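You operate a simulated robot arm through the tools that you are given. There is no shell and no other tool.

You run a simulated two-armed robot. Do the job below in one go: nothing can be reset, and whatever is moved stays where it is left.

Task
Wipe the lint off the reader's plate and read the black peg tray.
Fine: yellow cloth, put back; switch on after wiping, press READ once; the tray stays on the plate. What is to be rubbed or washed off counts as gone when no trace of it is left.

Only the result counts: the job must be done as asked and must still hold three seconds after the hand-in. Knocking over, shifting, dropping, spilling or breaking anything else fails it. Flat cloth is picked up by pressing the open fingertips on it (5 to 10 N) and closing them slowly along it; thin cloth reads only 2 to 8 mm in the jaws.

Robot
Two 7-joint arms with two-finger parallel grippers on one trunk that stands fixed in place. Base frame: the origin is at the foot of the trunk, x ahead of it, y to its left, z up; the work surface is at about z = 0.8. Readings come in m, degrees, newtons and seconds.
The left shoulder is at [0.069, 0.182, 1.111], the right one opposite. With the tool pointing down near the work surface each hand reaches from about 0.28 to 0.74 m from the base axis, measured 20 degrees to its own side. Payload 3.91 kg a hand.
The tool frame of a hand sits at the grasp point between the pads (the TCP): z along the fingers, y along the line on which they close. The tips reach 0.03 m beyond it. Largest opening 0.11 m; finger width 0.02, thickness 0.01; the body of the gripper, 0.048 by 0.112 m, starts 0.055 m behind the TCP.
Orientation is that of the tool frame in the base frame, as a unit quaternion [x, y, z, w]. With the fingers straight down and closing along the base's y, the tool's x points along the base's -x, its y along +y and its z along -z.

Tools
- The arms move only by the tool apply_moves. It takes "left_steps", "right_steps" or both (then of equal length, played together; a hand with none holds still); each is a list of rows, each a list of 3 entries, a list of its own where there are three numbers: the shift along the base's x, y, z in m, then the turn, a rotation vector about the base's x, y, z in degrees, then the opening, from 0 (shut) to 1 (fully open). In form: [[[tx, ty, tz], [wx, wy, wz], fingers], ...]. A call has 1 to 20 rows; each row shifts and turns the commanded pose from where the row before left it. A row lasts 0.2 s, in which the tool goes at most 0.05 m and 8.6 degrees; a call with a longer step from one row to the next is refused whole, and so is a gripper value outside its range. A pose out of reach is approached as far as the arm can. The call stops where the force on the tool passes 40 N (or 10 N more than at its start, if that is more) or the arm is blocked; 0.2 s more then pass. Each finger travels about 0.072 m/s and halts on what it meets, pressing with about 23 N; the grip force reading is that of the motor and also rises with nothing between the fingers. The clock runs only during rows and for 0.2 s after the last one: add rows that do not move to give the fingers time. It gives the time, the measured TCP pose, the force on the tool (base axes), the opening and the grip force at its end, in the units of the frame above (readings bear some noise), with the torque about the TCP (base axes, N m) and any sound that the robot's microphone picked up, and new pictures: "pictures" is both (left out), scene, wrist or none (wrist: the cameras of the hands that moved).
- Cameras (640 x 400 px; columns grow to the right, rows downward): "scene" is now at [0.2006, -0.0477, 1.3085]; the picture's right is [-0.51, -0.86, 0.00], its down [-0.43, 0.25, -0.87] and it looks along [0.75, -0.44, -0.50] (base axes); focal length 214 px, centre (320, 200). "left" rides on the left gripper at [0.073, -0.017, -0.103] in its tool frame; the picture's right is [0.23, 0.97, 0.00], its down [-0.76, 0.18, -0.62] and it looks along [-0.61, 0.14, 0.78] (tool axes); focal length 222 px, centre (320, 200). "right" rides on the right gripper at [0.072, 0.017, -0.103] in its tool frame; the picture's right is [-0.23, 0.97, 0.00], its down [-0.76, -0.18, -0.62] and it looks along [-0.61, -0.14, 0.78] (tool axes); focal length 222 px, centre (320, 200). There is no depth. A picture from a camera that has moved, and an enlarged one, comes with that camera's place and axes in the base frame and with its lens.
- move_column(by): moves the trunk up (or, below 0, down) by that many m; the arms and the scene camera ride with it, the base frame stays. It gives what a move gives, with no picture.
- aim_head(pan, tilt): turns the head with the scene camera to pan (to the left, within 80 degrees either way) and tilt (down, from -29 to 69), counted from straight ahead of the robot (the tilt from the chest, where the trunk bows). It gives what a move gives, and a new picture of the scene camera.
- inspect(camera, box): a new picture of the part [left, top, right, bottom] of that camera's present view, enlarged. It takes no simulated time.
- job_done(): hands the job in; it is judged then, once.

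Nothing tells you positions but the pictures and the camera data. Unless the task says otherwise, let go and move clear before handing in.

The tools are called after ">>>" as a command line: name --argument value ..., lists and objects as JSON in quotes. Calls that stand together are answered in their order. apply_moves: Moves the arms, as the interface text tells. Its arguments: {"type":"object","properties":{"left_steps":{"type":"array","items":{"type":"array"}},"right_steps":{"type":"array","items":{"type":"array"}},"pictures":{"type":"string","enum":["both","scene","wrist","none"]}},"required":[]} The other tools are called the same way: move_column (by) moves the trunk up or down; aim_head (pan, tilt) turns the head that bears the scene camera; inspect (camera, box) takes an enlarged picture of a part of a camera's view; job_done () hands the job in.

At the start:

```text
time: 0.0
left_position: [0.4304, -0.0313, 1.1911]
left_ee_rot: [-0.001, 1.0, 0.0, -0.001]
left_wrist_force: [0.1, -0.3, 0.5]
left_moment: [0.02, -0.02, 0.01]
left_opening: 0.1101
left_grasp_force: 0.0
right_position: [0.298, -0.4435, 1.1858]
right_ee_rot: [0.001, 1.0, 0.0, 0.0]
right_wrist_force: [0.3, -0.7, -0.7]
right_moment: [0.02, -0.01, 0.0]
right_opening: 0.1098
right_grasp_force: 0.0
trunk travel left (down, up): [-0.375, 0.139]
head pan, tilt (commanded): [-30.3, 29.8]
```

scene: 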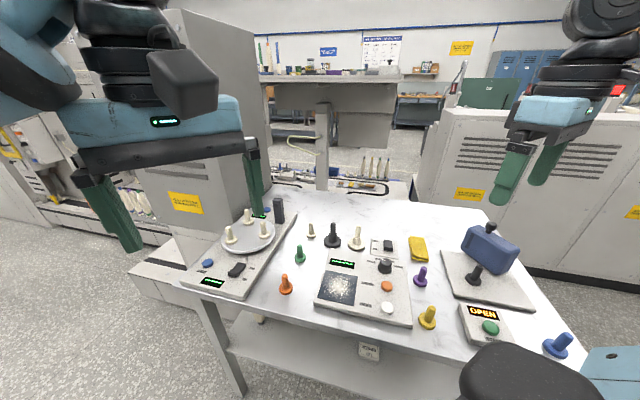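
right: 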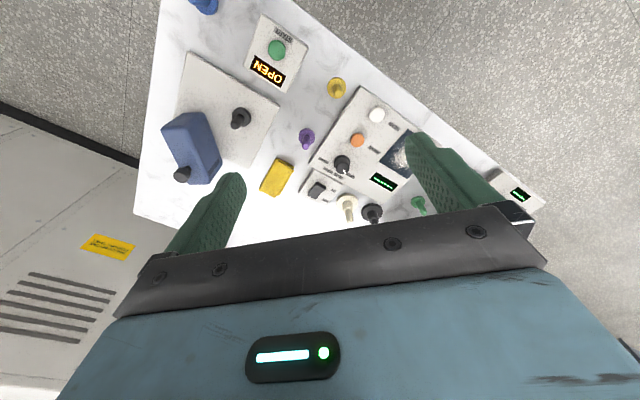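
left: 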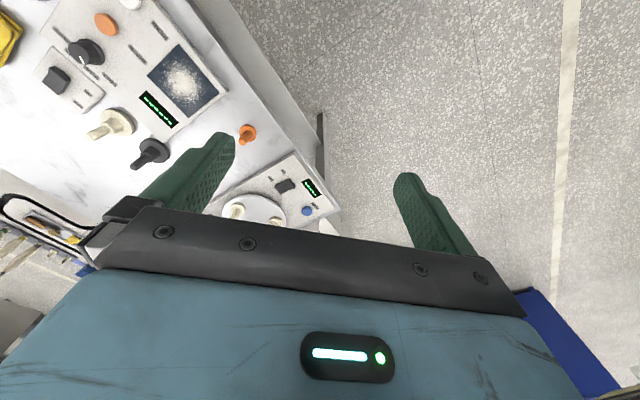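

I see a table with a scale-like device on the left, a reader panel with a dusty dark plate in the middle, coloured pegs, a yellow folded cloth, and a machine at right with an OPEN box. I will look closer before moving.

>>> inspect --camera "scene" --box '[300, 210, 460, 340]'

>>> inspect --camera "scene" --box '[180, 190, 320, 310]'

>>> inspect --camera "scene" --box '[420, 210, 600, 370]'

>>> inspect --camera "right" --box '[140, 0, 460, 240]'

>>> inspect --camera "left" --box '[0, 0, 340, 260]'

```text
3.08 times, centred on (380, 275) of scene
camera zoom: at [0.2006, -0.0477, 1.3085], right [-0.51, -0.86, 0.0], down [-0.43, 0.25, -0.87], along [0.75, -0.44, -0.5], focal length 660 px, centre (135, -31)
```

zoom: 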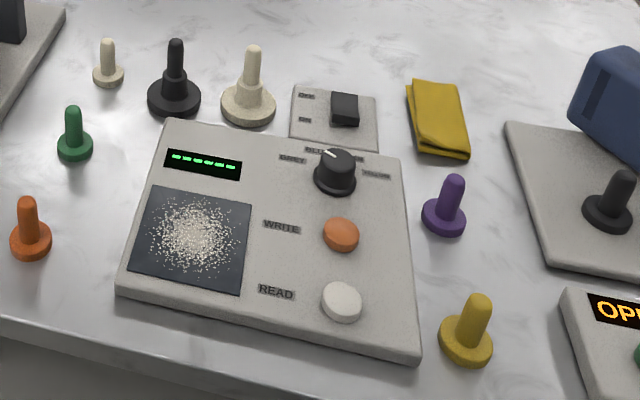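

```text
3.33 times, centred on (250, 250) of scene
camera zoom: at [0.2006, -0.0477, 1.3085], right [-0.51, -0.86, 0.0], down [-0.43, 0.25, -0.87], along [0.75, -0.44, -0.5], focal length 715 px, centre (553, 33)
```

zoom: 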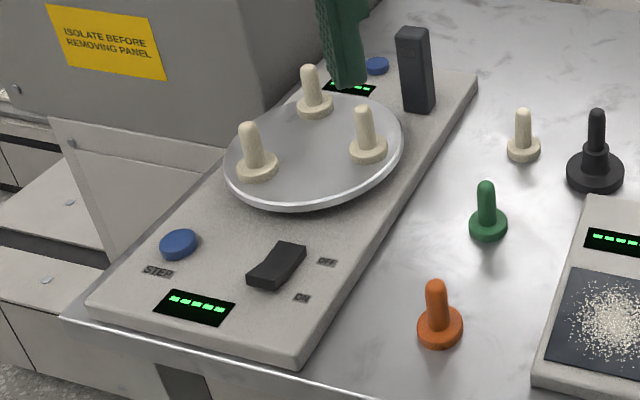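

```text
2.50 times, centred on (510, 290) of scene
camera zoom: at [0.2006, -0.0477, 1.3085], right [-0.51, -0.86, 0.0], down [-0.43, 0.25, -0.87], along [0.75, -0.44, -0.5], focal length 536 px, centre (-155, -25)
```

zoom: 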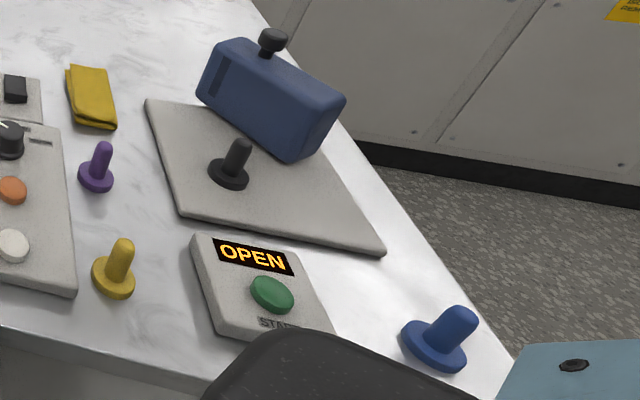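

```text
1.67 times, centred on (300, 120) of right
camera zoom: at [0.2259, -0.4263, 1.2897], right [0.23, 0.97, 0.0], down [0.76, -0.18, 0.62], along [0.61, -0.14, -0.78], focal length 370 px, centre (353, 333)
```

zoom: 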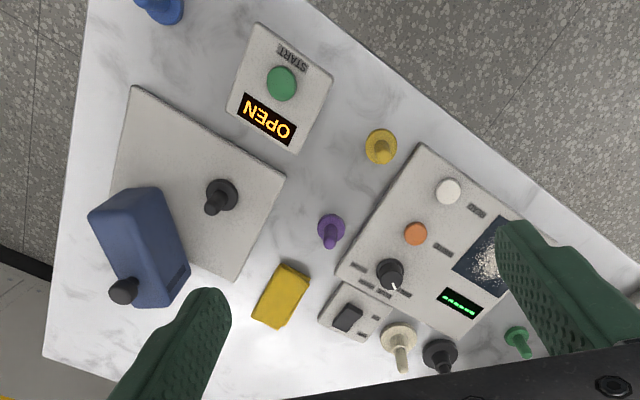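

```text
1.54 times, centred on (170, 130) of left
camera zoom: at [0.3588, -0.0477, 1.2923], right [-0.23, 0.97, 0.0], down [0.76, 0.18, 0.62], along [0.61, 0.14, -0.78], focal length 342 px, centre (551, 308)
```

zoom: 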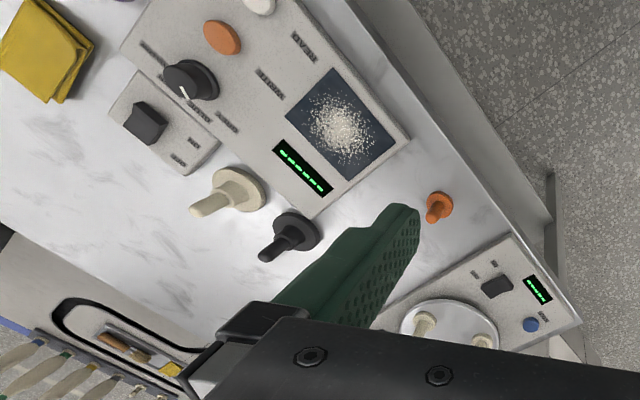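

I want finer detail on the labels, the knob, the two black pegged things and the cloth, so I am taking tighter enlargements.

>>> inspect --camera "scene" --box '[365, 235, 415, 275]'

>>> inspect --camera "scene" --box '[300, 210, 370, 260]'

>>> inspect --camera "scene" --box '[450, 220, 530, 290]'

>>> inspect --camera "scene" --box '[315, 250, 375, 310]'

>>> inspect --camera "left" --box '[30, 0, 160, 120]'

>>> inspect --camera "right" --box '[290, 120, 430, 230]'

```text
10.00 times, centred on (390, 255) of scene
camera zoom: at [0.2006, -0.0477, 1.3085], right [-0.51, -0.86, 0.0], down [-0.43, 0.25, -0.87], along [0.75, -0.44, -0.5], focal length 2145 px, centre (-380, -350)
```

zoom: 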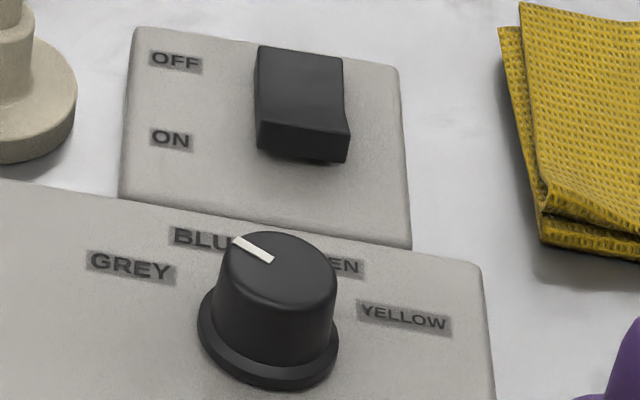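

```text
8.00 times, centred on (335, 235) of scene
camera zoom: at [0.2006, -0.0477, 1.3085], right [-0.51, -0.86, 0.0], down [-0.43, 0.25, -0.87], along [0.75, -0.44, -0.5], focal length 1716 px, centre (200, -80)
```

zoom: 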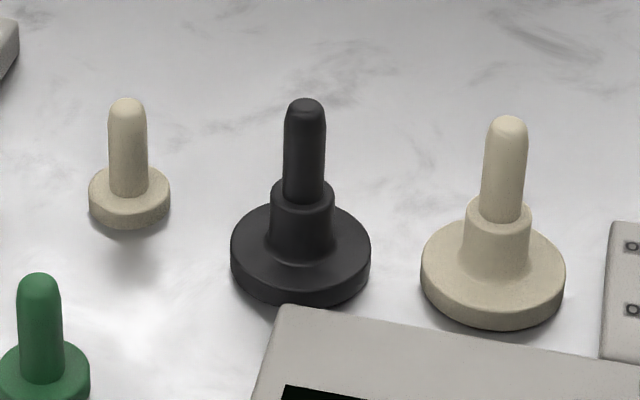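

```text
5.71 times, centred on (490, 255) of scene
camera zoom: at [0.2006, -0.0477, 1.3085], right [-0.51, -0.86, 0.0], down [-0.43, 0.25, -0.87], along [0.75, -0.44, -0.5], focal length 1226 px, centre (-651, -114)
```

zoom: 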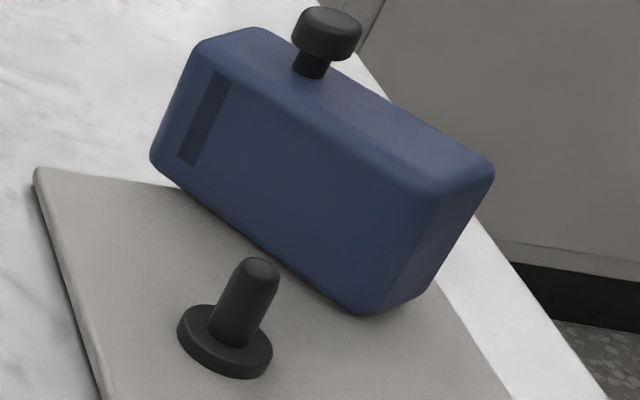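

```text
6.67 times, centred on (345, 280) of scene
camera zoom: at [0.2006, -0.0477, 1.3085], right [-0.51, -0.86, 0.0], down [-0.43, 0.25, -0.87], along [0.75, -0.44, -0.5], focal length 1430 px, centre (153, -333)
```

zoom: 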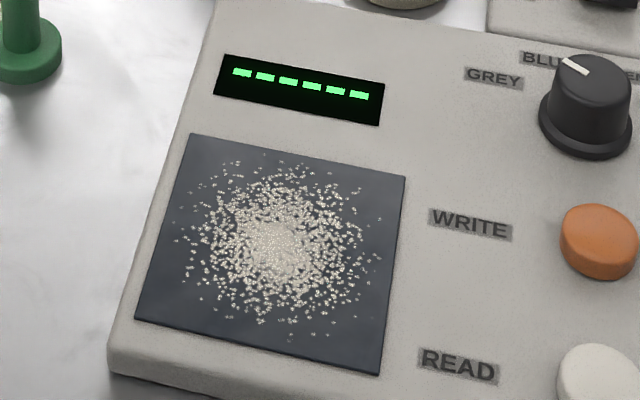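

```text
3.33 times, centred on (95, 60) of left
camera zoom: at [0.3588, -0.0477, 1.2923], right [-0.23, 0.97, 0.0], down [0.76, 0.18, 0.62], along [0.61, 0.14, -0.78], focal length 740 px, centre (1070, 667)
```

zoom: 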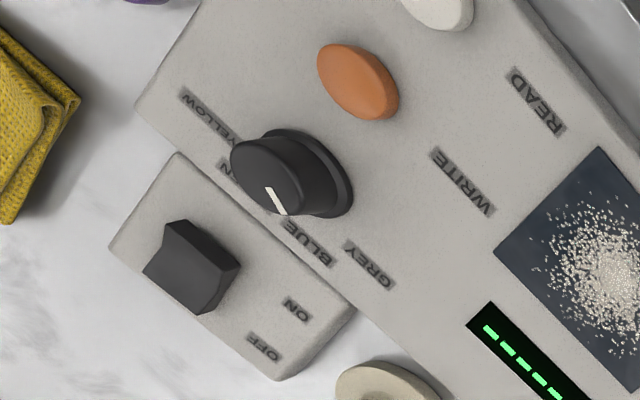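

```text
3.64 times, centred on (360, 175) of right
camera zoom: at [0.2259, -0.4263, 1.2897], right [0.23, 0.97, 0.0], down [0.76, -0.18, 0.62], along [0.61, -0.14, -0.78], focal length 808 px, centre (174, 291)
```

zoom: 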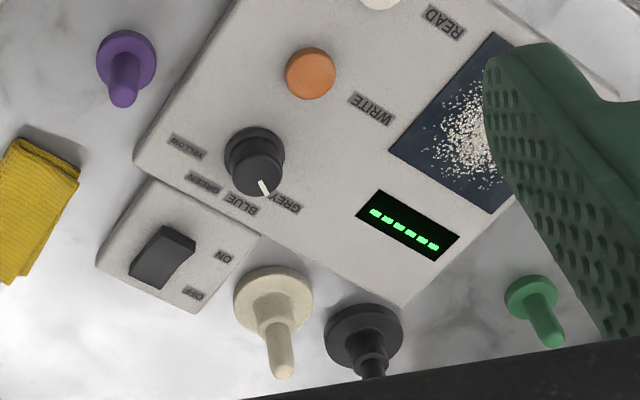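

The plate is about 9 cm square, centred near (0.504, -0.282) at z 0.826. The folded yellow cloth lies near (0.506, -0.61), the black tray near (0.68, -0.38), and the switch box sits behind the reader. I will move the left arm aside and bring the right hand above the cloth for a closer look.

>>> apply_moves --right_steps '[[[0.026, -0.02, -0.012], [0, 0, -4.6], 1], [[0.026, -0.02, -0.012], [0, 0, -4.6], 1], [[0.026, -0.02, -0.012], [0, 0, -4.6], 1], [[0.026, -0.02, -0.012], [0, 0, -4.6], 1], [[0.026, -0.02, -0.012], [0, 0, -4.6], 1], [[0.026, -0.02, -0.012], [0, 0, -4.6], 1], [[0.026, -0.02, -0.012], [0, 0, -4.6], 1], [[0.025, -0.02, -0.012], [0, 0, -4.6], 1]]' --left_steps '[[[-0.01, 0.03, 0], [0, 0, 0], 1], [[-0.01, 0.03, 0], [0, 0, 0], 1], [[-0.01, 0.03, 0], [0, 0, 0], 1], [[-0.01, 0.03, 0], [0, 0, 0], 1], [[-0.01, 0.03, 0], [0, 0, 0], 1], [[-0.01, 0.03, 0], [0, 0, 0], 1], [[-0.01, 0.03, 0], [0, 0, 0], 1], [[0, 0, 0], [0, 0, 0], 1]]'

```text
time: 1.8
left_position: [0.3613, 0.178, 1.1898]
left_ee_rot: [0.001, 1.0, 0.001, -0.001]
left_wrist_force: [0.2, 0.3, -0.6]
left_moment: [0.01, 0.01, -0.03]
left_opening: 0.1101
left_grasp_force: 0.1
right_position: [0.5068, -0.6044, 1.0885]
right_ee_rot: [0.316, 0.949, 0.0, 0.0]
right_wrist_force: [0.4, 0.4, -0.2]
right_moment: [0.01, 0.04, 0.03]
right_opening: 0.11
right_grasp_force: 0.0
trunk travel left (down, up): [-0.375, 0.139]
head pan, tilt (commanded): [-30.3, 29.8]
camera scene: at [0.202, -0.0487, 1.3082], right [-0.51, -0.86, 0.0], down [-0.43, 0.25, -0.87], along [0.75, -0.44, -0.5], focal length 214 px, centre (320, 200)
camera right: at [0.4586, -0.5469, 1.1934], right [0.77, 0.64, 0.0], down [0.5, -0.6, 0.62], along [0.4, -0.48, -0.78], focal length 222 px, centre (320, 200)
camera left: at [0.2896, 0.1607, 1.2925], right [-0.23, 0.97, 0.0], down [0.76, 0.18, 0.62], along [0.61, 0.14, -0.78], focal length 222 px, centre (320, 200)
```

scene: 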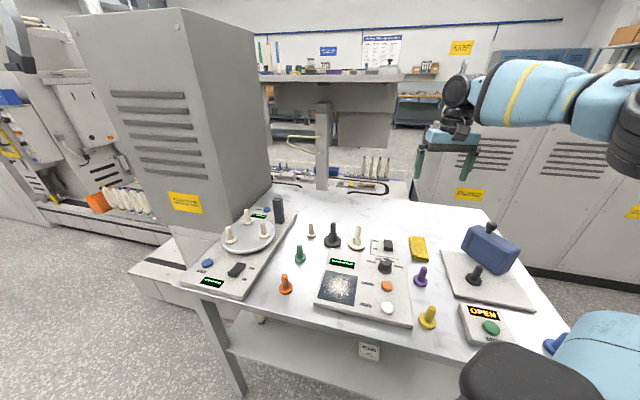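
right: 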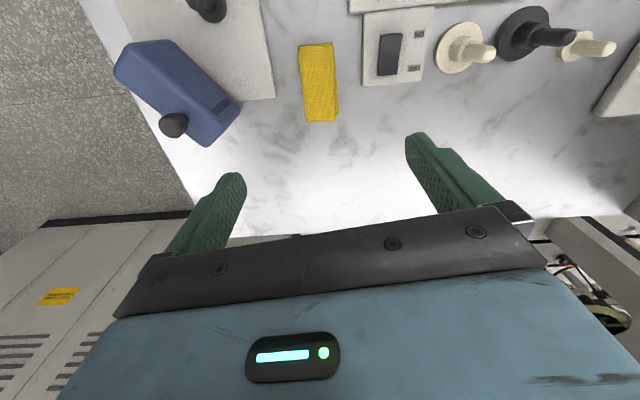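
left: 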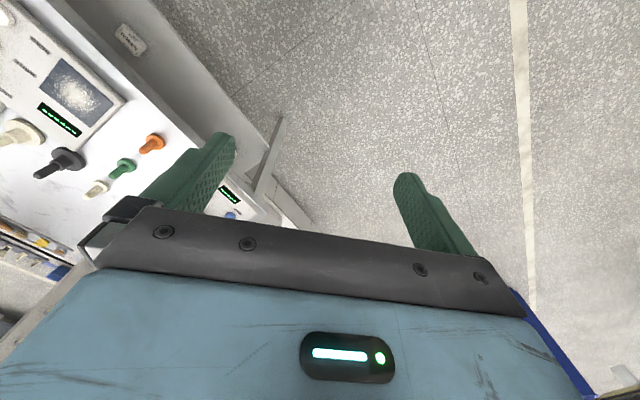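

The hand is now roughly above the cloth. I will take enlarged views of the cloth, the switch and the tray from here.

>>> inspect --camera "right" --box '[270, 20, 380, 140]'

>>> inspect --camera "right" --box '[350, 0, 480, 90]'

>>> inspect --camera "right" --box '[100, 0, 280, 160]'

>>> inspect --camera "scene" --box '[395, 225, 445, 275]'

```text
3.33 times, centred on (325, 80) of right
camera zoom: at [0.4586, -0.5469, 1.1934], right [0.77, 0.64, 0.0], down [0.5, -0.6, 0.62], along [0.4, -0.48, -0.78], focal length 740 px, centre (303, 600)
```

zoom: 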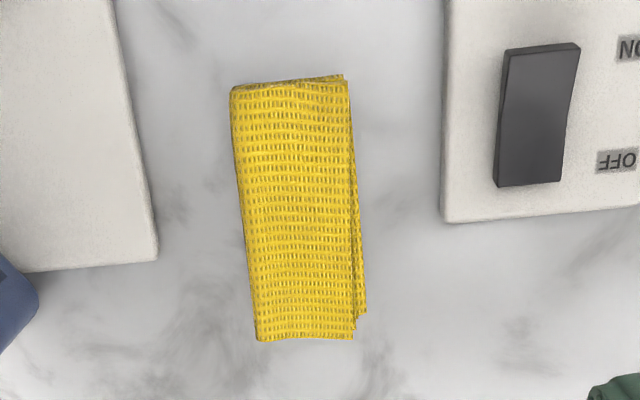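

```text
4.44 times, centred on (415, 45) of right
camera zoom: at [0.4586, -0.5469, 1.1934], right [0.77, 0.64, 0.0], down [0.5, -0.6, 0.62], along [0.4, -0.48, -0.78], focal length 987 px, centre (-102, 889)
```

zoom: 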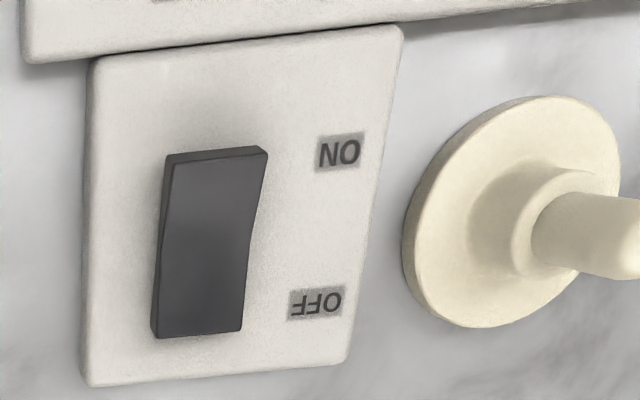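

```text
2.50 times, centred on (190, 80) of right
camera zoom: at [0.4586, -0.5469, 1.1934], right [0.77, 0.64, 0.0], down [0.5, -0.6, 0.62], along [0.4, -0.48, -0.78], focal length 555 px, centre (645, 500)
```

zoom: 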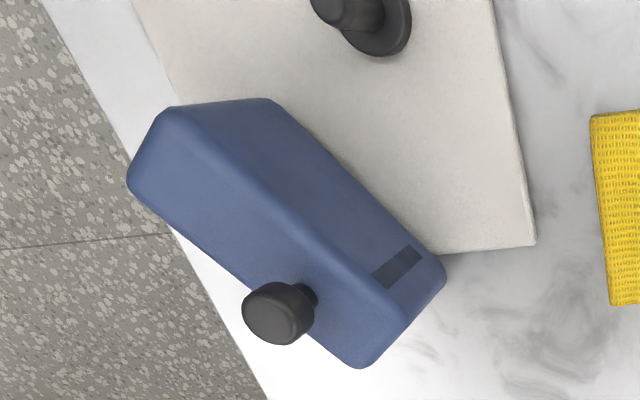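

```text
8.00 times, centred on (420, 250) of scene
camera zoom: at [0.202, -0.0487, 1.3082], right [-0.51, -0.86, 0.0], down [-0.43, 0.25, -0.87], along [0.75, -0.44, -0.5], focal length 1716 px, centre (-480, -200)
```

zoom: 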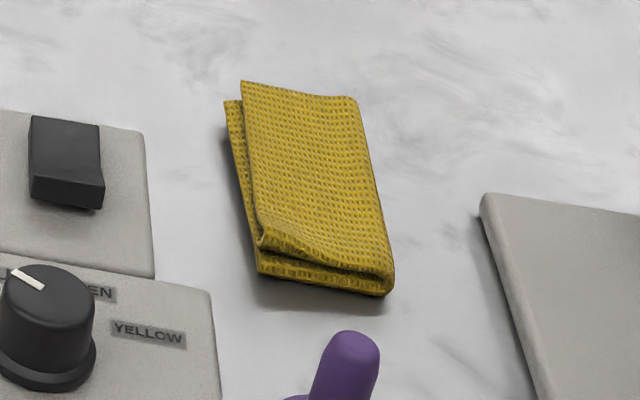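

The cloth is a folded rectangle, about 0.11 x 0.055 m, centred at (0.507, -0.607) with its short axis near 48°. The rocker is in the OFF position because its ON end stands up. I will descend over the cloth with a narrow opening, stopping just above it.

>>> apply_moves --right_steps '[[[0, -0.003, -0.035], [0, 0, -2.5], 0.6], [[0, 0, -0.04], [0, 0, -2.5], 0.34], [[0, 0, -0.04], [0, 0, 0], 0.34], [[0, 0, -0.04], [0, 0, 0], 0.34], [[0, 0, -0.04], [0, 0, 0], 0.34], [[0, 0, -0.025], [0, 0, 0], 0.34], [[0, 0, 0], [0, 0, 0], 0.34]]'

```text
time: 3.4
left_position: [0.361, 0.1781, 1.1915]
left_ee_rot: [-0.001, 1.0, 0.0, 0.001]
left_wrist_force: [-1.0, 0.0, -0.1]
left_moment: [-0.02, -0.01, 0.03]
left_opening: 0.11
left_grasp_force: 0.0
right_position: [0.5062, -0.6063, 0.8679]
right_ee_rot: [0.357, 0.934, -0.001, 0.002]
right_wrist_force: [0.5, 0.7, 1.2]
right_moment: [-0.01, 0.01, -0.03]
right_opening: 0.0376
right_grasp_force: 0.0
trunk travel left (down, up): [-0.375, 0.139]
head pan, tilt (commanded): [-30.3, 29.8]
camera scene: at [0.2005, -0.0476, 1.3086], right [-0.5, -0.86, 0.0], down [-0.43, 0.25, -0.87], along [0.75, -0.44, -0.5], focal length 214 px, centre (320, 200)
camera right: at [0.4625, -0.5456, 0.9722], right [0.82, 0.57, 0.0], down [0.45, -0.64, 0.62], along [0.36, -0.51, -0.78], focal length 222 px, centre (320, 200)
```

scene: 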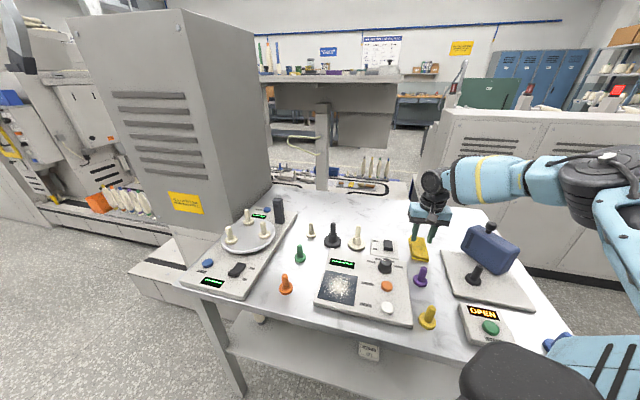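
right: 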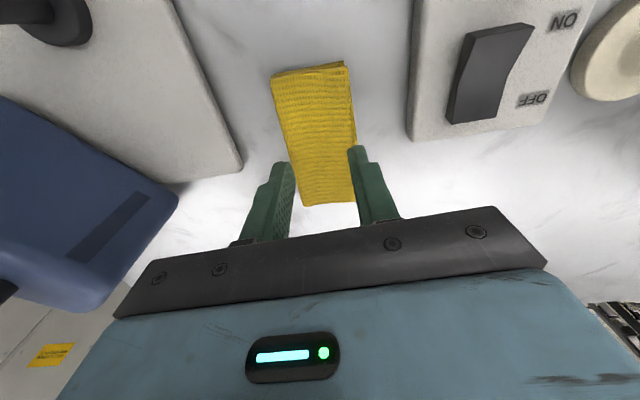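

The cloth measures about 0.11 x 0.048 m with its long axis at 135°. Closing along the long side gives more fabric to gather, so I will lift and turn the hand 90° to see whether that yaw is reachable.

>>> apply_moves --right_steps '[[[0, 0, 0.04], [0, 0, -4], 0.5], [[0, 0, 0.04], [0, 0, -8], 0.5], [[0, 0, 0.035], [0, 0, -8], 0.5], [[0, 0, 0], [0, 0, -8], 0.5], [[0, 0, 0], [0, 0, -8], 0.5], [[0, 0, 0], [0, 0, -8], 0.5], [[0, 0, 0], [0, 0, -8], 0.5], [[0, 0, 0], [0, 0, -8], 0.5], [[0, 0, 0], [0, 0, -8], 0.5], [[0, 0, 0], [0, 0, -8], 0.5], [[0, 0, 0], [0, 0, -8], 0.5], [[0, 0, 0], [0, 0, -8], 0.5], [[0, 0, 0], [0, 0, 0], 0.5]]'

```text
time: 6.2
left_position: [0.3595, 0.1787, 1.1918]
left_ee_rot: [-0.001, 1.0, 0.001, 0.0]
left_wrist_force: [0.0, 0.4, -0.4]
left_moment: [-0.01, 0.02, 0.0]
left_opening: 0.1103
left_grasp_force: 0.0
right_position: [0.5052, -0.6072, 0.9836]
right_ee_rot: [0.92, 0.392, 0.0, 0.0]
right_wrist_force: [-0.2, -0.6, -0.1]
right_moment: [-0.01, -0.02, 0.03]
right_opening: 0.0552
right_grasp_force: 0.0
trunk travel left (down, up): [-0.375, 0.139]
head pan, tilt (commanded): [-30.3, 29.8]
camera scene: at [0.2006, -0.0477, 1.3085], right [-0.51, -0.86, 0.0], down [-0.43, 0.25, -0.87], along [0.75, -0.44, -0.5], focal length 214 px, centre (320, 200)
camera right: at [0.568, -0.5654, 1.0888], right [0.54, -0.84, 0.0], down [-0.66, -0.42, 0.62], along [-0.52, -0.34, -0.78], focal length 222 px, centre (320, 200)
```

scene: 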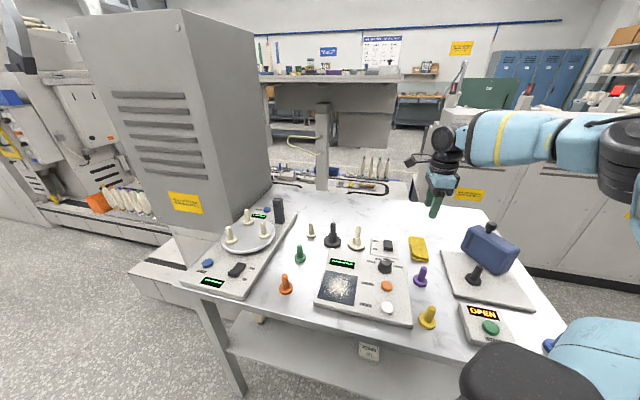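
right: 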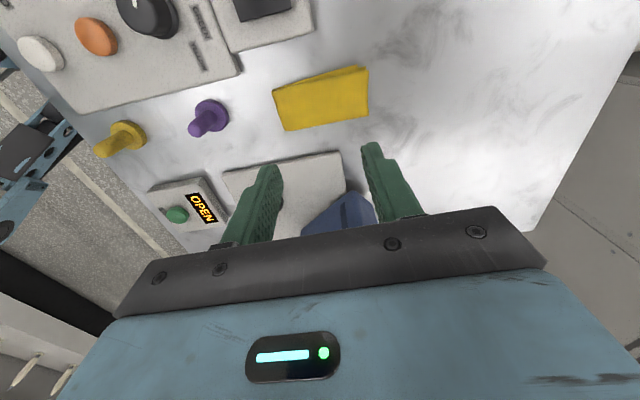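

The yaw is reachable and the closing axis lies along the cloth's long side. I will centre the hand, open the fingers to about 6 cm and come down to just above the cloth.

>>> apply_moves --right_steps '[[[0.003, -0.002, -0.04], [0, 0, 0], 0.55], [[0, 0, -0.04], [0, 0, 0], 0.55], [[0, 0, -0.035], [0, 0, 0], 0.55], [[0, 0, -0.015], [0, 0, 0], 0.55], [[0, 0, 0], [0, 0, 0], 0.55]]'

```text
time: 7.4
left_position: [0.3611, 0.179, 1.1916]
left_ee_rot: [0.0, 1.0, -0.001, 0.0]
left_wrist_force: [0.2, -0.2, -0.7]
left_moment: [0.0, -0.01, 0.02]
left_opening: 0.11
left_grasp_force: 0.0
right_position: [0.5069, -0.6091, 0.8533]
right_ee_rot: [0.92, 0.392, 0.0, 0.001]
right_wrist_force: [-0.2, -1.3, 5.2]
right_moment: [0.05, 0.1, 0.02]
right_opening: 0.0607
right_grasp_force: 0.1
trunk travel left (down, up): [-0.375, 0.139]
head pan, tilt (commanded): [-30.3, 29.8]
camera scene: at [0.2002, -0.0475, 1.3087], right [-0.51, -0.86, 0.0], down [-0.43, 0.25, -0.87], along [0.75, -0.44, -0.5], focal length 214 px, centre (320, 200)
camera right: at [0.5699, -0.5672, 0.958], right [0.55, -0.84, 0.0], down [-0.66, -0.43, 0.62], along [-0.52, -0.34, -0.78], focal length 222 px, centre (320, 200)
```

scene: 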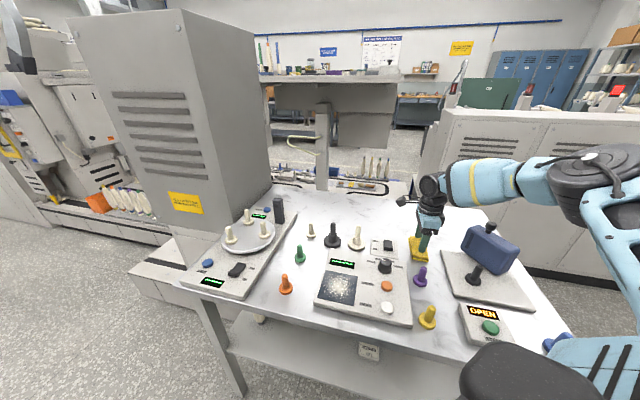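
right: 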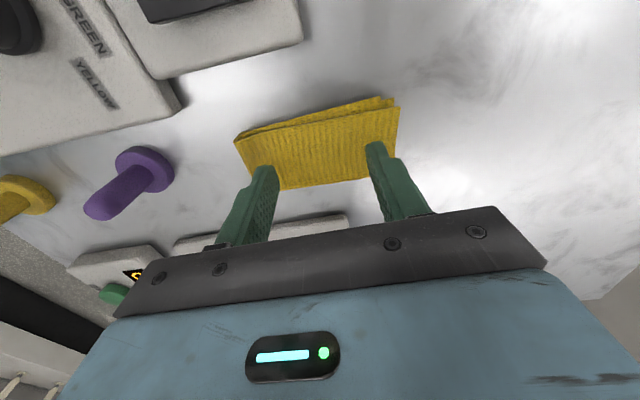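

The tips touch the cloth with about 5 N. I will press slightly more and begin closing slowly along it.

>>> apply_moves --right_steps '[[[0, 0, -0.002], [0, 0, 0], 0.55], [[0, 0, 0], [0, 0, 0], 0.55]]' --pictures "none"

```text
time: 8.0
left_position: [0.3595, 0.1788, 1.1917]
left_ee_rot: [-0.001, 1.0, -0.001, 0.001]
left_wrist_force: [-0.3, 0.3, -0.4]
left_moment: [0.02, -0.01, 0.0]
left_opening: 0.1099
left_grasp_force: 0.1
right_position: [0.5071, -0.6075, 0.8532]
right_ee_rot: [0.92, 0.393, 0.001, 0.001]
right_wrist_force: [-1.3, -4.0, 15.8]
right_moment: [0.11, 0.28, 0.05]
right_opening: 0.0605
right_grasp_force: 0.0
trunk travel left (down, up): [-0.375, 0.139]
head pan, tilt (commanded): [-30.3, 29.8]
```

That gave about 16 N, more than wanted, so I back off slightly.

>>> apply_moves --right_steps '[[[0, 0, -0.0], [0, 0, 0], 0.55], [[0, 0, 0.0013], [0, 0, 0], 0.55], [[0, 0, 0], [0, 0, 0], 0.55]]' --pictures "none"

```text
time: 8.8
left_position: [0.3608, 0.1778, 1.1899]
left_ee_rot: [-0.001, 1.0, 0.0, 0.0]
left_wrist_force: [0.4, 0.4, 0.4]
left_moment: [-0.01, -0.01, 0.01]
left_opening: 0.11
left_grasp_force: 0.1
right_position: [0.5081, -0.607, 0.8529]
right_ee_rot: [0.92, 0.391, 0.0, 0.0]
right_wrist_force: [1.1, -2.2, 9.0]
right_moment: [-0.06, -0.06, -0.01]
right_opening: 0.0604
right_grasp_force: 0.2
trunk travel left (down, up): [-0.375, 0.139]
head pan, tilt (commanded): [-30.3, 29.8]
```

The press is now about 9 N, in the wanted band. I start closing slowly.

>>> apply_moves --right_steps '[[[0, 0, 0], [0, 0, 0], 0.52], [[0, 0, 0], [0, 0, 0], 0.49], [[0, 0, 0], [0, 0, 0], 0.46], [[0, 0, 0], [0, 0, 0], 0.43], [[0, 0, 0], [0, 0, 0], 0.4], [[0, 0, 0], [0, 0, 0], 0.37]]'

```text
time: 10.2
left_position: [0.3606, 0.1787, 1.1905]
left_ee_rot: [-0.001, 1.0, -0.001, -0.001]
left_wrist_force: [-0.2, 0.6, -0.3]
left_moment: [0.01, 0.02, 0.01]
left_opening: 0.1099
left_grasp_force: 0.0
right_position: [0.5069, -0.607, 0.8537]
right_ee_rot: [0.92, 0.392, -0.001, 0.0]
right_wrist_force: [-0.8, 0.9, 3.4]
right_moment: [0.06, 0.05, -0.05]
right_opening: 0.0418
right_grasp_force: 1.4
trunk travel left (down, up): [-0.375, 0.139]
head pan, tilt (commanded): [-30.3, 29.8]
camera scene: at [0.2003, -0.0473, 1.3086], right [-0.51, -0.86, 0.0], down [-0.43, 0.25, -0.87], along [0.75, -0.44, -0.5], focal length 214 px, centre (320, 200)
camera right: at [0.5704, -0.5666, 0.9579], right [0.55, -0.84, 0.0], down [-0.65, -0.43, 0.62], along [-0.52, -0.34, -0.78], focal length 222 px, centre (320, 200)
```

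scene: 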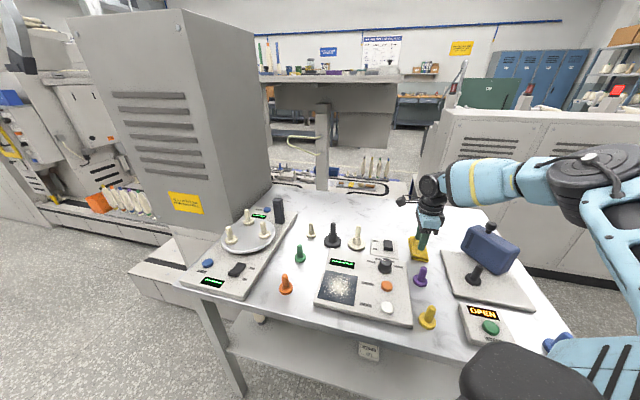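
right: 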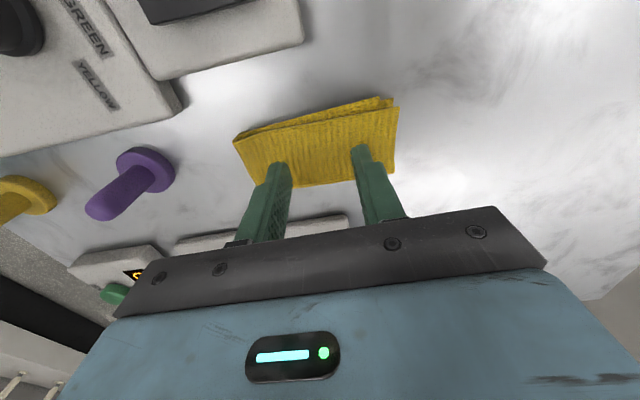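

The force has eased to about 3 N and the cloth shows no change yet. I add a little pressure and go on closing.

>>> apply_moves --right_steps '[[[0, 0, -0.0009], [0, 0, 0], 0.37], [[0, 0, 0], [0, 0, 0], 0.35], [[0, 0, 0], [0, 0, 0], 0.33]]' --pictures "none"

>>> inspect --camera "right" --box '[220, 80, 420, 230]'

```text
time: 11.0
left_position: [0.3607, 0.1803, 1.1908]
left_ee_rot: [-0.001, 1.0, 0.0, -0.001]
left_wrist_force: [0.0, 0.2, 0.1]
left_moment: [0.02, 0.02, -0.01]
left_opening: 0.11
left_grasp_force: 0.1
right_position: [0.5086, -0.6091, 0.8538]
right_ee_rot: [0.92, 0.392, 0.0, 0.0]
right_wrist_force: [-2.3, 1.6, 7.6]
right_moment: [0.14, 0.15, -0.01]
right_opening: 0.0381
right_grasp_force: 2.5
trunk travel left (down, up): [-0.375, 0.139]
head pan, tilt (commanded): [-30.3, 29.8]
```

```text
2.67 times, centred on (320, 155) of right
camera zoom: at [0.5706, -0.5668, 0.9579], right [0.55, -0.84, 0.0], down [-0.66, -0.43, 0.62], along [-0.52, -0.34, -0.78], focal length 592 px, centre (320, 320)
```

zoom: 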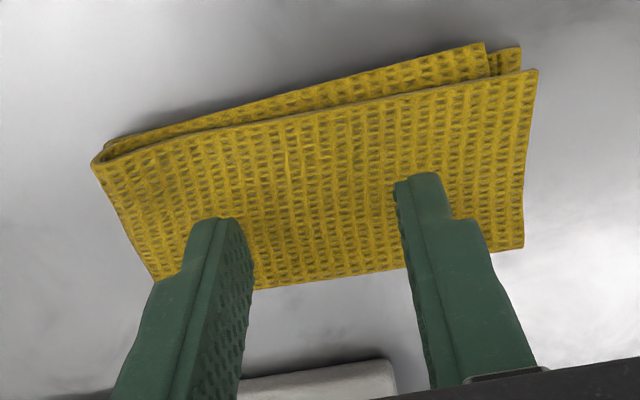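

The press is about 8 N and the motor feels friction from the fabric. I continue closing slowly.

>>> apply_moves --right_steps '[[[0, 0, 0], [0, 0, 0], 0.31], [[0, 0, 0], [0, 0, 0], 0.29], [[0, 0, 0], [0, 0, 0], 0.27], [[0, 0, 0], [0, 0, 0], 0.25], [[0, 0, 0], [0, 0, 0], 0.23]]' --pictures "none"

>>> inspect --camera "right" --box '[220, 80, 420, 230]'

```text
time: 12.2
left_position: [0.3603, 0.1793, 1.1904]
left_ee_rot: [0.0, 1.0, -0.002, 0.0]
left_wrist_force: [-0.5, 0.5, 0.2]
left_moment: [-0.02, -0.06, 0.02]
left_opening: 0.1099
left_grasp_force: 0.0
right_position: [0.5088, -0.6078, 0.8534]
right_ee_rot: [0.92, 0.393, 0.0, 0.001]
right_wrist_force: [-1.4, 2.0, 7.1]
right_moment: [0.08, 0.08, 0.01]
right_opening: 0.0271
right_grasp_force: 1.6
trunk travel left (down, up): [-0.375, 0.139]
head pan, tilt (commanded): [-30.3, 29.8]
```

```text
2.67 times, centred on (320, 155) of right
camera zoom: at [0.5706, -0.5668, 0.9579], right [0.55, -0.84, 0.0], down [-0.66, -0.43, 0.62], along [-0.52, -0.34, -0.78], focal length 592 px, centre (320, 320)
```

zoom: 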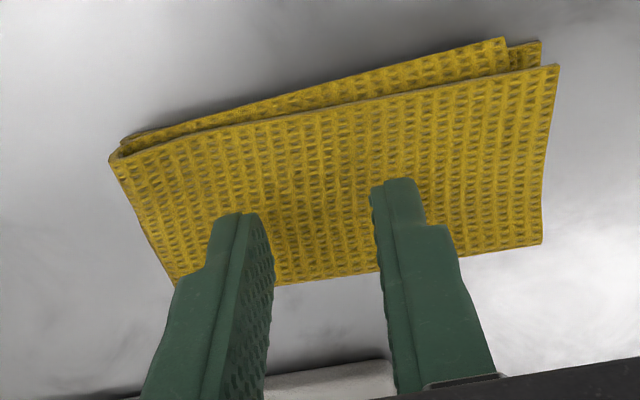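

The cloth has slid a few millimetres with one finger; I carry on closing to full pinch.

>>> apply_moves --right_steps '[[[0, 0, 0], [0, 0, 0], 0.21], [[0, 0, 0], [0, 0, 0], 0.19], [[0, 0, 0], [0, 0, 0], 0.17], [[0, 0, 0], [0, 0, 0], 0.15], [[0, 0, 0], [0, 0, 0], 0.13], [[0, 0, 0], [0, 0, 0], 0.11], [[0, 0, 0], [0, 0, 0], 0.09], [[0, 0, 0], [0, 0, 0], 0.07], [[0, 0, 0], [0, 0, 0], 0.05], [[0, 0, 0], [0, 0, 0], 0.03], [[0, 0, 0], [0, 0, 0], 0.01], [[0, 0, 0], [0, 0, 0], 0.0], [[0, 0, 0], [0, 0, 0], 0.0]]' --pictures "none"

>>> inspect --camera "right" --box '[220, 80, 420, 230]'

```text
time: 15.0
left_position: [0.3601, 0.1792, 1.191]
left_ee_rot: [-0.001, 1.0, 0.001, 0.0]
left_wrist_force: [0.2, -0.2, 0.7]
left_moment: [-0.01, 0.02, 0.01]
left_opening: 0.1099
left_grasp_force: 0.1
right_position: [0.5079, -0.6079, 0.853]
right_ee_rot: [0.92, 0.392, 0.0, 0.001]
right_wrist_force: [0.0, -0.2, 7.6]
right_moment: [-0.01, 0.02, 0.02]
right_opening: 0.0003
right_grasp_force: 22.9
trunk travel left (down, up): [-0.375, 0.139]
head pan, tilt (commanded): [-30.3, 29.8]
```

```text
2.67 times, centred on (320, 155) of right
camera zoom: at [0.5707, -0.567, 0.9579], right [0.55, -0.84, 0.0], down [-0.66, -0.43, 0.62], along [-0.52, -0.34, -0.78], focal length 592 px, centre (320, 320)
```

zoom: 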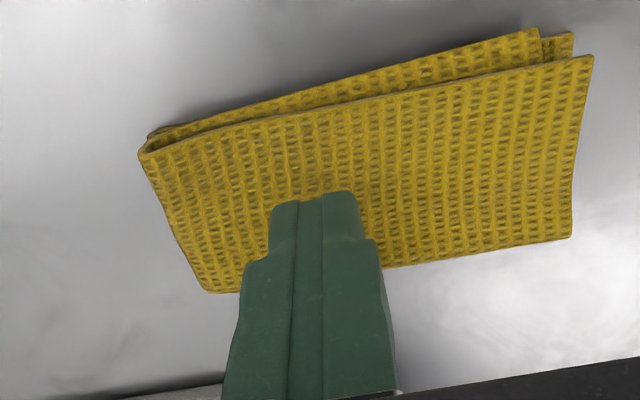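

The jaws closed to zero, so the fabric slid instead of being pinched. The torque readings suggest one finger bore most of the load. I lift and look at the cloth again.

>>> apply_moves --right_steps '[[[0, 0, 0.02], [0, 0, 0], 0.0], [[0, 0, 0.03], [0, 0, 0], 0.3], [[0, 0, 0.04], [0, 0, 0], 0.55], [[0, 0, 0.03], [0, 0, 0], 0.55], [[0, 0, 0.0], [0, 0, 0], 0.55]]'

>>> inspect --camera "right" --box '[240, 40, 400, 160]'

>>> inspect --camera "scene" --box '[395, 225, 445, 275]'

```text
time: 16.2
left_position: [0.3597, 0.1778, 1.1902]
left_ee_rot: [0.0, 1.0, 0.0, -0.001]
left_wrist_force: [0.0, -0.7, -0.6]
left_moment: [-0.01, 0.0, 0.0]
left_opening: 0.1099
left_grasp_force: 0.1
right_position: [0.5081, -0.6073, 0.9733]
right_ee_rot: [0.92, 0.393, -0.001, 0.0]
right_wrist_force: [-0.4, 0.4, -0.8]
right_moment: [-0.01, -0.01, -0.02]
right_opening: 0.0607
right_grasp_force: 0.0
trunk travel left (down, up): [-0.375, 0.139]
head pan, tilt (commanded): [-30.3, 29.8]
camera scene: at [0.2008, -0.048, 1.3084], right [-0.51, -0.86, 0.0], down [-0.43, 0.25, -0.87], along [0.75, -0.44, -0.5], focal length 214 px, centre (320, 200)
camera right: at [0.5717, -0.5662, 1.0766], right [0.55, -0.84, 0.0], down [-0.65, -0.43, 0.62], along [-0.52, -0.34, -0.78], focal length 222 px, centre (320, 200)
```

scene: 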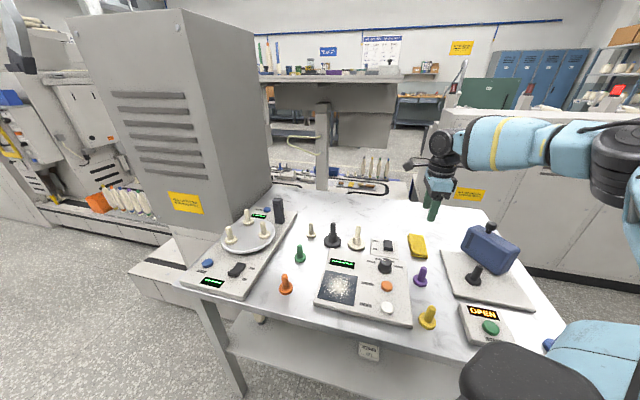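
right: 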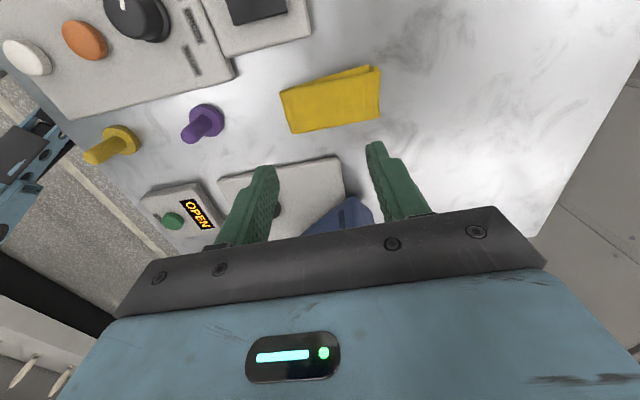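

```text
3.33 times, centred on (320, 100) of right
camera zoom: at [0.5717, -0.5662, 1.0766], right [0.55, -0.84, 0.0], down [-0.65, -0.43, 0.62], along [-0.52, -0.34, -0.78], focal length 740 px, centre (320, 533)
```

zoom: 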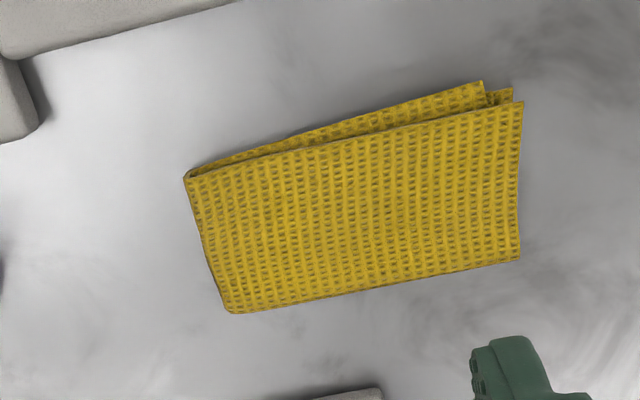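

```text
8.00 times, centred on (420, 250) of scene
camera zoom: at [0.2008, -0.048, 1.3084], right [-0.51, -0.86, 0.0], down [-0.43, 0.25, -0.87], along [0.75, -0.44, -0.5], focal length 1716 px, centre (-480, -200)
```

zoom: 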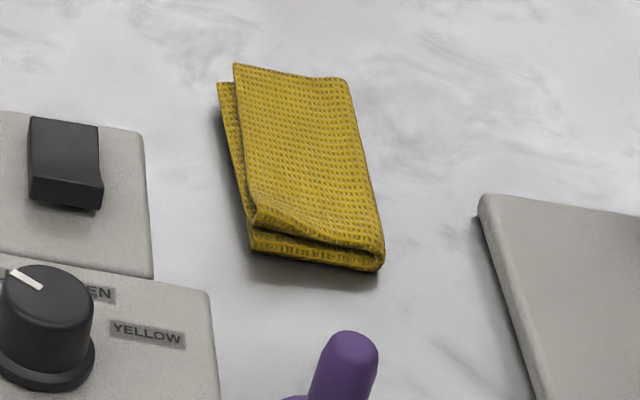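

The cloth slid about 12 mm away without deforming, now centred near (0.518, -0.618). I will recentre, touch down lightly and balance the load between both fingertips before closing.

>>> apply_moves --right_steps '[[[0.009, -0.01, -0.03], [0, 0, 0], 0.55], [[0, 0, -0.04], [0, 0, 0], 0.55], [[0, 0, -0.035], [0, 0, 0], 0.55], [[0, 0, -0.012], [0, 0, 0], 0.55], [[0, 0, -0.003], [0, 0, 0], 0.55], [[0, 0, 0], [0, 0, 0], 0.55]]' --pictures "none"

>>> inspect --camera "right" --box '[220, 80, 420, 230]'

>>> inspect --camera "scene" --box '[395, 215, 455, 275]'

```text
time: 17.6
left_position: [0.3598, 0.1776, 1.1898]
left_ee_rot: [-0.002, 1.0, 0.001, 0.0]
left_wrist_force: [-0.4, -0.4, 0.0]
left_moment: [0.0, 0.01, 0.02]
left_opening: 0.11
left_grasp_force: 0.0
right_position: [0.5182, -0.6188, 0.8547]
right_ee_rot: [0.92, 0.392, 0.0, 0.001]
right_wrist_force: [0.0, -1.7, 7.5]
right_moment: [0.14, 0.18, 0.03]
right_opening: 0.0605
right_grasp_force: 0.0
trunk travel left (down, up): [-0.375, 0.139]
head pan, tilt (commanded): [-30.3, 29.8]
```

```text
2.67 times, centred on (320, 155) of right
camera zoom: at [0.5806, -0.5776, 0.958], right [0.55, -0.84, 0.0], down [-0.66, -0.43, 0.62], along [-0.52, -0.34, -0.78], focal length 592 px, centre (320, 320)
```

zoom: 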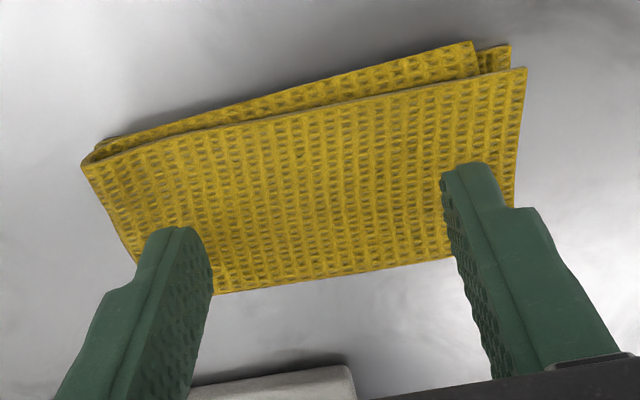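

```text
6.67 times, centred on (425, 245) of scene
camera zoom: at [0.2, -0.0473, 1.3087], right [-0.51, -0.86, 0.0], down [-0.43, 0.25, -0.87], along [0.75, -0.44, -0.5], focal length 1430 px, centre (-380, -100)
```

zoom: 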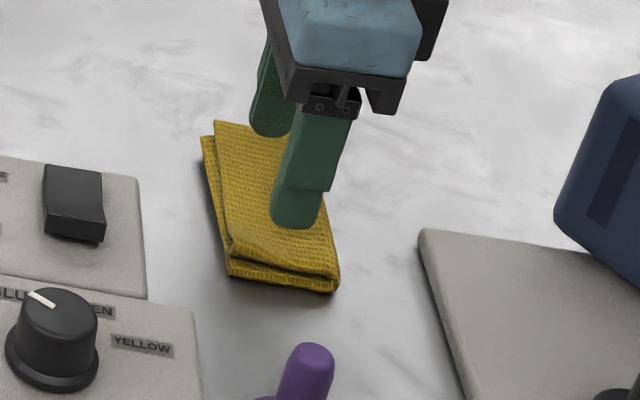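

Nearly all of the 7.5 N sits on the near finger, so the far fingertip is barely touching. I will lift a hair, narrow the opening a little, tilt the tool about 2° to lower the far finger, and recheck.

>>> apply_moves --right_steps '[[[0, 0, 0.006], [0, 0, 0], 0.55], [[-0.002, 0.002, 0], [1.4, 1.4, 0], 0.48], [[0, 0, -0.003], [0, 0, 0], 0.48], [[0, 0, -0.002], [0, 0, 0], 0.48], [[0, 0, 0], [0, 0, 0], 0.48]]' --pictures "none"

```text
time: 18.8
left_position: [0.3603, 0.179, 1.1901]
left_ee_rot: [-0.001, 1.0, 0.0, 0.0]
left_wrist_force: [-0.2, 0.0, -0.1]
left_moment: [0.01, 0.0, -0.03]
left_opening: 0.1101
left_grasp_force: 0.0
right_position: [0.5139, -0.6174, 0.8545]
right_ee_rot: [0.919, 0.393, -0.007, -0.015]
right_wrist_force: [-0.8, 0.3, 4.1]
right_moment: [-0.11, -0.11, -0.01]
right_opening: 0.053
right_grasp_force: 0.0
trunk travel left (down, up): [-0.375, 0.139]
head pan, tilt (commanded): [-30.3, 29.8]
```

Now the far finger carries the load; halving the tilt should balance it.

>>> apply_moves --right_steps '[[[0, 0, 0.001], [-0.7, -0.7, 0], 0.48], [[0, 0, -0.001], [0, 0, 0], 0.48], [[0, 0, -0.0005], [0, 0, 0], 0.48], [[0, 0, 0], [0, 0, 0], 0.48]]' --pictures "none"

```text
time: 19.8
left_position: [0.3613, 0.1784, 1.1912]
left_ee_rot: [0.0, 1.0, 0.0, 0.0]
left_wrist_force: [-0.4, 0.9, 0.0]
left_moment: [0.01, -0.02, -0.03]
left_opening: 0.1101
left_grasp_force: 0.0
right_position: [0.516, -0.6167, 0.8533]
right_ee_rot: [0.92, 0.393, -0.004, -0.007]
right_wrist_force: [0.4, -0.3, 5.8]
right_moment: [-0.13, -0.17, -0.03]
right_opening: 0.0525
right_grasp_force: 0.1
trunk travel left (down, up): [-0.375, 0.139]
head pan, tilt (commanded): [-30.3, 29.8]
```

Still on the far finger, so I halve the tilt once more.

>>> apply_moves --right_steps '[[[0, 0, 0], [-0.4, -0.4, 0], 0.48], [[0, 0, 0], [0, 0, 0], 0.48], [[0, 0, 0], [0, 0, 0], 0.48]]' --pictures "none"

```text
time: 20.6
left_position: [0.3597, 0.178, 1.1905]
left_ee_rot: [0.0, 1.0, 0.0, 0.0]
left_wrist_force: [-0.4, -0.9, 0.5]
left_moment: [-0.01, 0.0, 0.0]
left_opening: 0.11
left_grasp_force: 0.0
right_position: [0.5153, -0.6162, 0.8544]
right_ee_rot: [0.92, 0.393, -0.002, -0.003]
right_wrist_force: [0.1, -0.4, 4.2]
right_moment: [-0.14, -0.14, 0.01]
right_opening: 0.0529
right_grasp_force: 0.0
trunk travel left (down, up): [-0.375, 0.139]
head pan, tilt (commanded): [-30.3, 29.8]
```

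The load remains on the far finger; I take out most of the remaining tilt.

>>> apply_moves --right_steps '[[[0, 0, 0], [-0.3, -0.3, 0], 0.48], [[0, 0, -0.0005], [0, 0, 0], 0.48], [[0, 0, 0], [0, 0, 0], 0.48]]' --pictures "none"

>>> inspect --camera "right" --box '[220, 80, 420, 230]'

>>> inspect --camera "scene" --box '[395, 215, 455, 275]'

```text
time: 21.4
left_position: [0.3592, 0.1789, 1.1906]
left_ee_rot: [-0.001, 1.0, 0.0, -0.001]
left_wrist_force: [-0.4, 0.6, 0.5]
left_moment: [0.02, -0.01, -0.01]
left_opening: 0.1097
left_grasp_force: 0.0
right_position: [0.5153, -0.6161, 0.8544]
right_ee_rot: [0.92, 0.393, -0.001, 0.002]
right_wrist_force: [-1.4, 0.2, 7.3]
right_moment: [0.06, 0.13, 0.0]
right_opening: 0.0527
right_grasp_force: 0.1
trunk travel left (down, up): [-0.375, 0.139]
head pan, tilt (commanded): [-30.3, 29.8]
```

```text
2.67 times, centred on (320, 155) of right
camera zoom: at [0.5774, -0.5747, 0.9579], right [0.55, -0.84, 0.0], down [-0.66, -0.43, 0.62], along [-0.52, -0.34, -0.78], focal length 592 px, centre (320, 320)
```

zoom: 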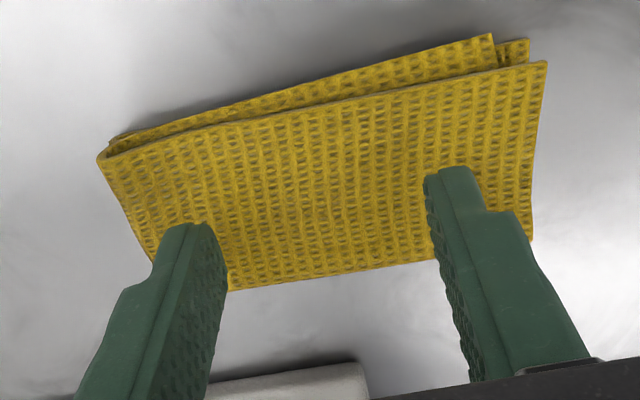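

```text
6.67 times, centred on (425, 245) of scene
camera zoom: at [0.2, -0.0472, 1.3087], right [-0.51, -0.86, 0.0], down [-0.43, 0.25, -0.87], along [0.75, -0.44, -0.5], focal length 1430 px, centre (-380, -100)
```

zoom: 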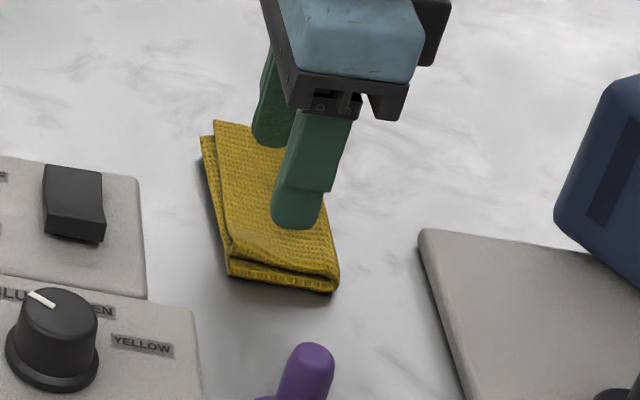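

The load is now shared about 70/30 at 7 N. I trim a tenth of a degree and close in small increments while watching force and torque.

>>> apply_moves --right_steps '[[[0, 0, 0], [0.1, 0.1, 0], 0.46], [[0, 0, 0], [0, 0, 0], 0.43], [[0, 0, 0], [0, 0, 0], 0.4], [[0, 0, 0], [0, 0, 0], 0.37]]' --pictures "none"

>>> inspect --camera "right" --box '[220, 80, 420, 230]'

```text
time: 22.4
left_position: [0.3602, 0.1782, 1.1904]
left_ee_rot: [-0.001, 1.0, 0.0, 0.0]
left_wrist_force: [-0.4, 0.1, -0.4]
left_moment: [-0.03, 0.0, 0.0]
left_opening: 0.11
left_grasp_force: 0.1
right_position: [0.5151, -0.6165, 0.8525]
right_ee_rot: [0.92, 0.392, 0.0, 0.0]
right_wrist_force: [1.8, -1.9, 7.3]
right_moment: [-0.08, -0.13, 0.0]
right_opening: 0.0431
right_grasp_force: 2.2
trunk travel left (down, up): [-0.375, 0.139]
head pan, tilt (commanded): [-30.3, 29.8]
```

```text
2.67 times, centred on (320, 155) of right
camera zoom: at [0.5782, -0.5748, 0.9579], right [0.55, -0.84, 0.0], down [-0.65, -0.43, 0.62], along [-0.52, -0.34, -0.78], focal length 592 px, centre (320, 320)
```

zoom: 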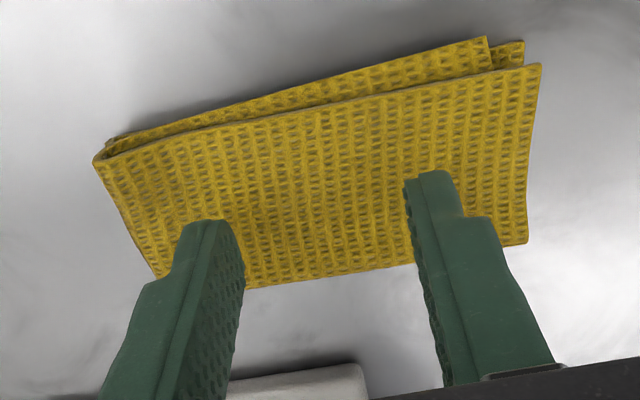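

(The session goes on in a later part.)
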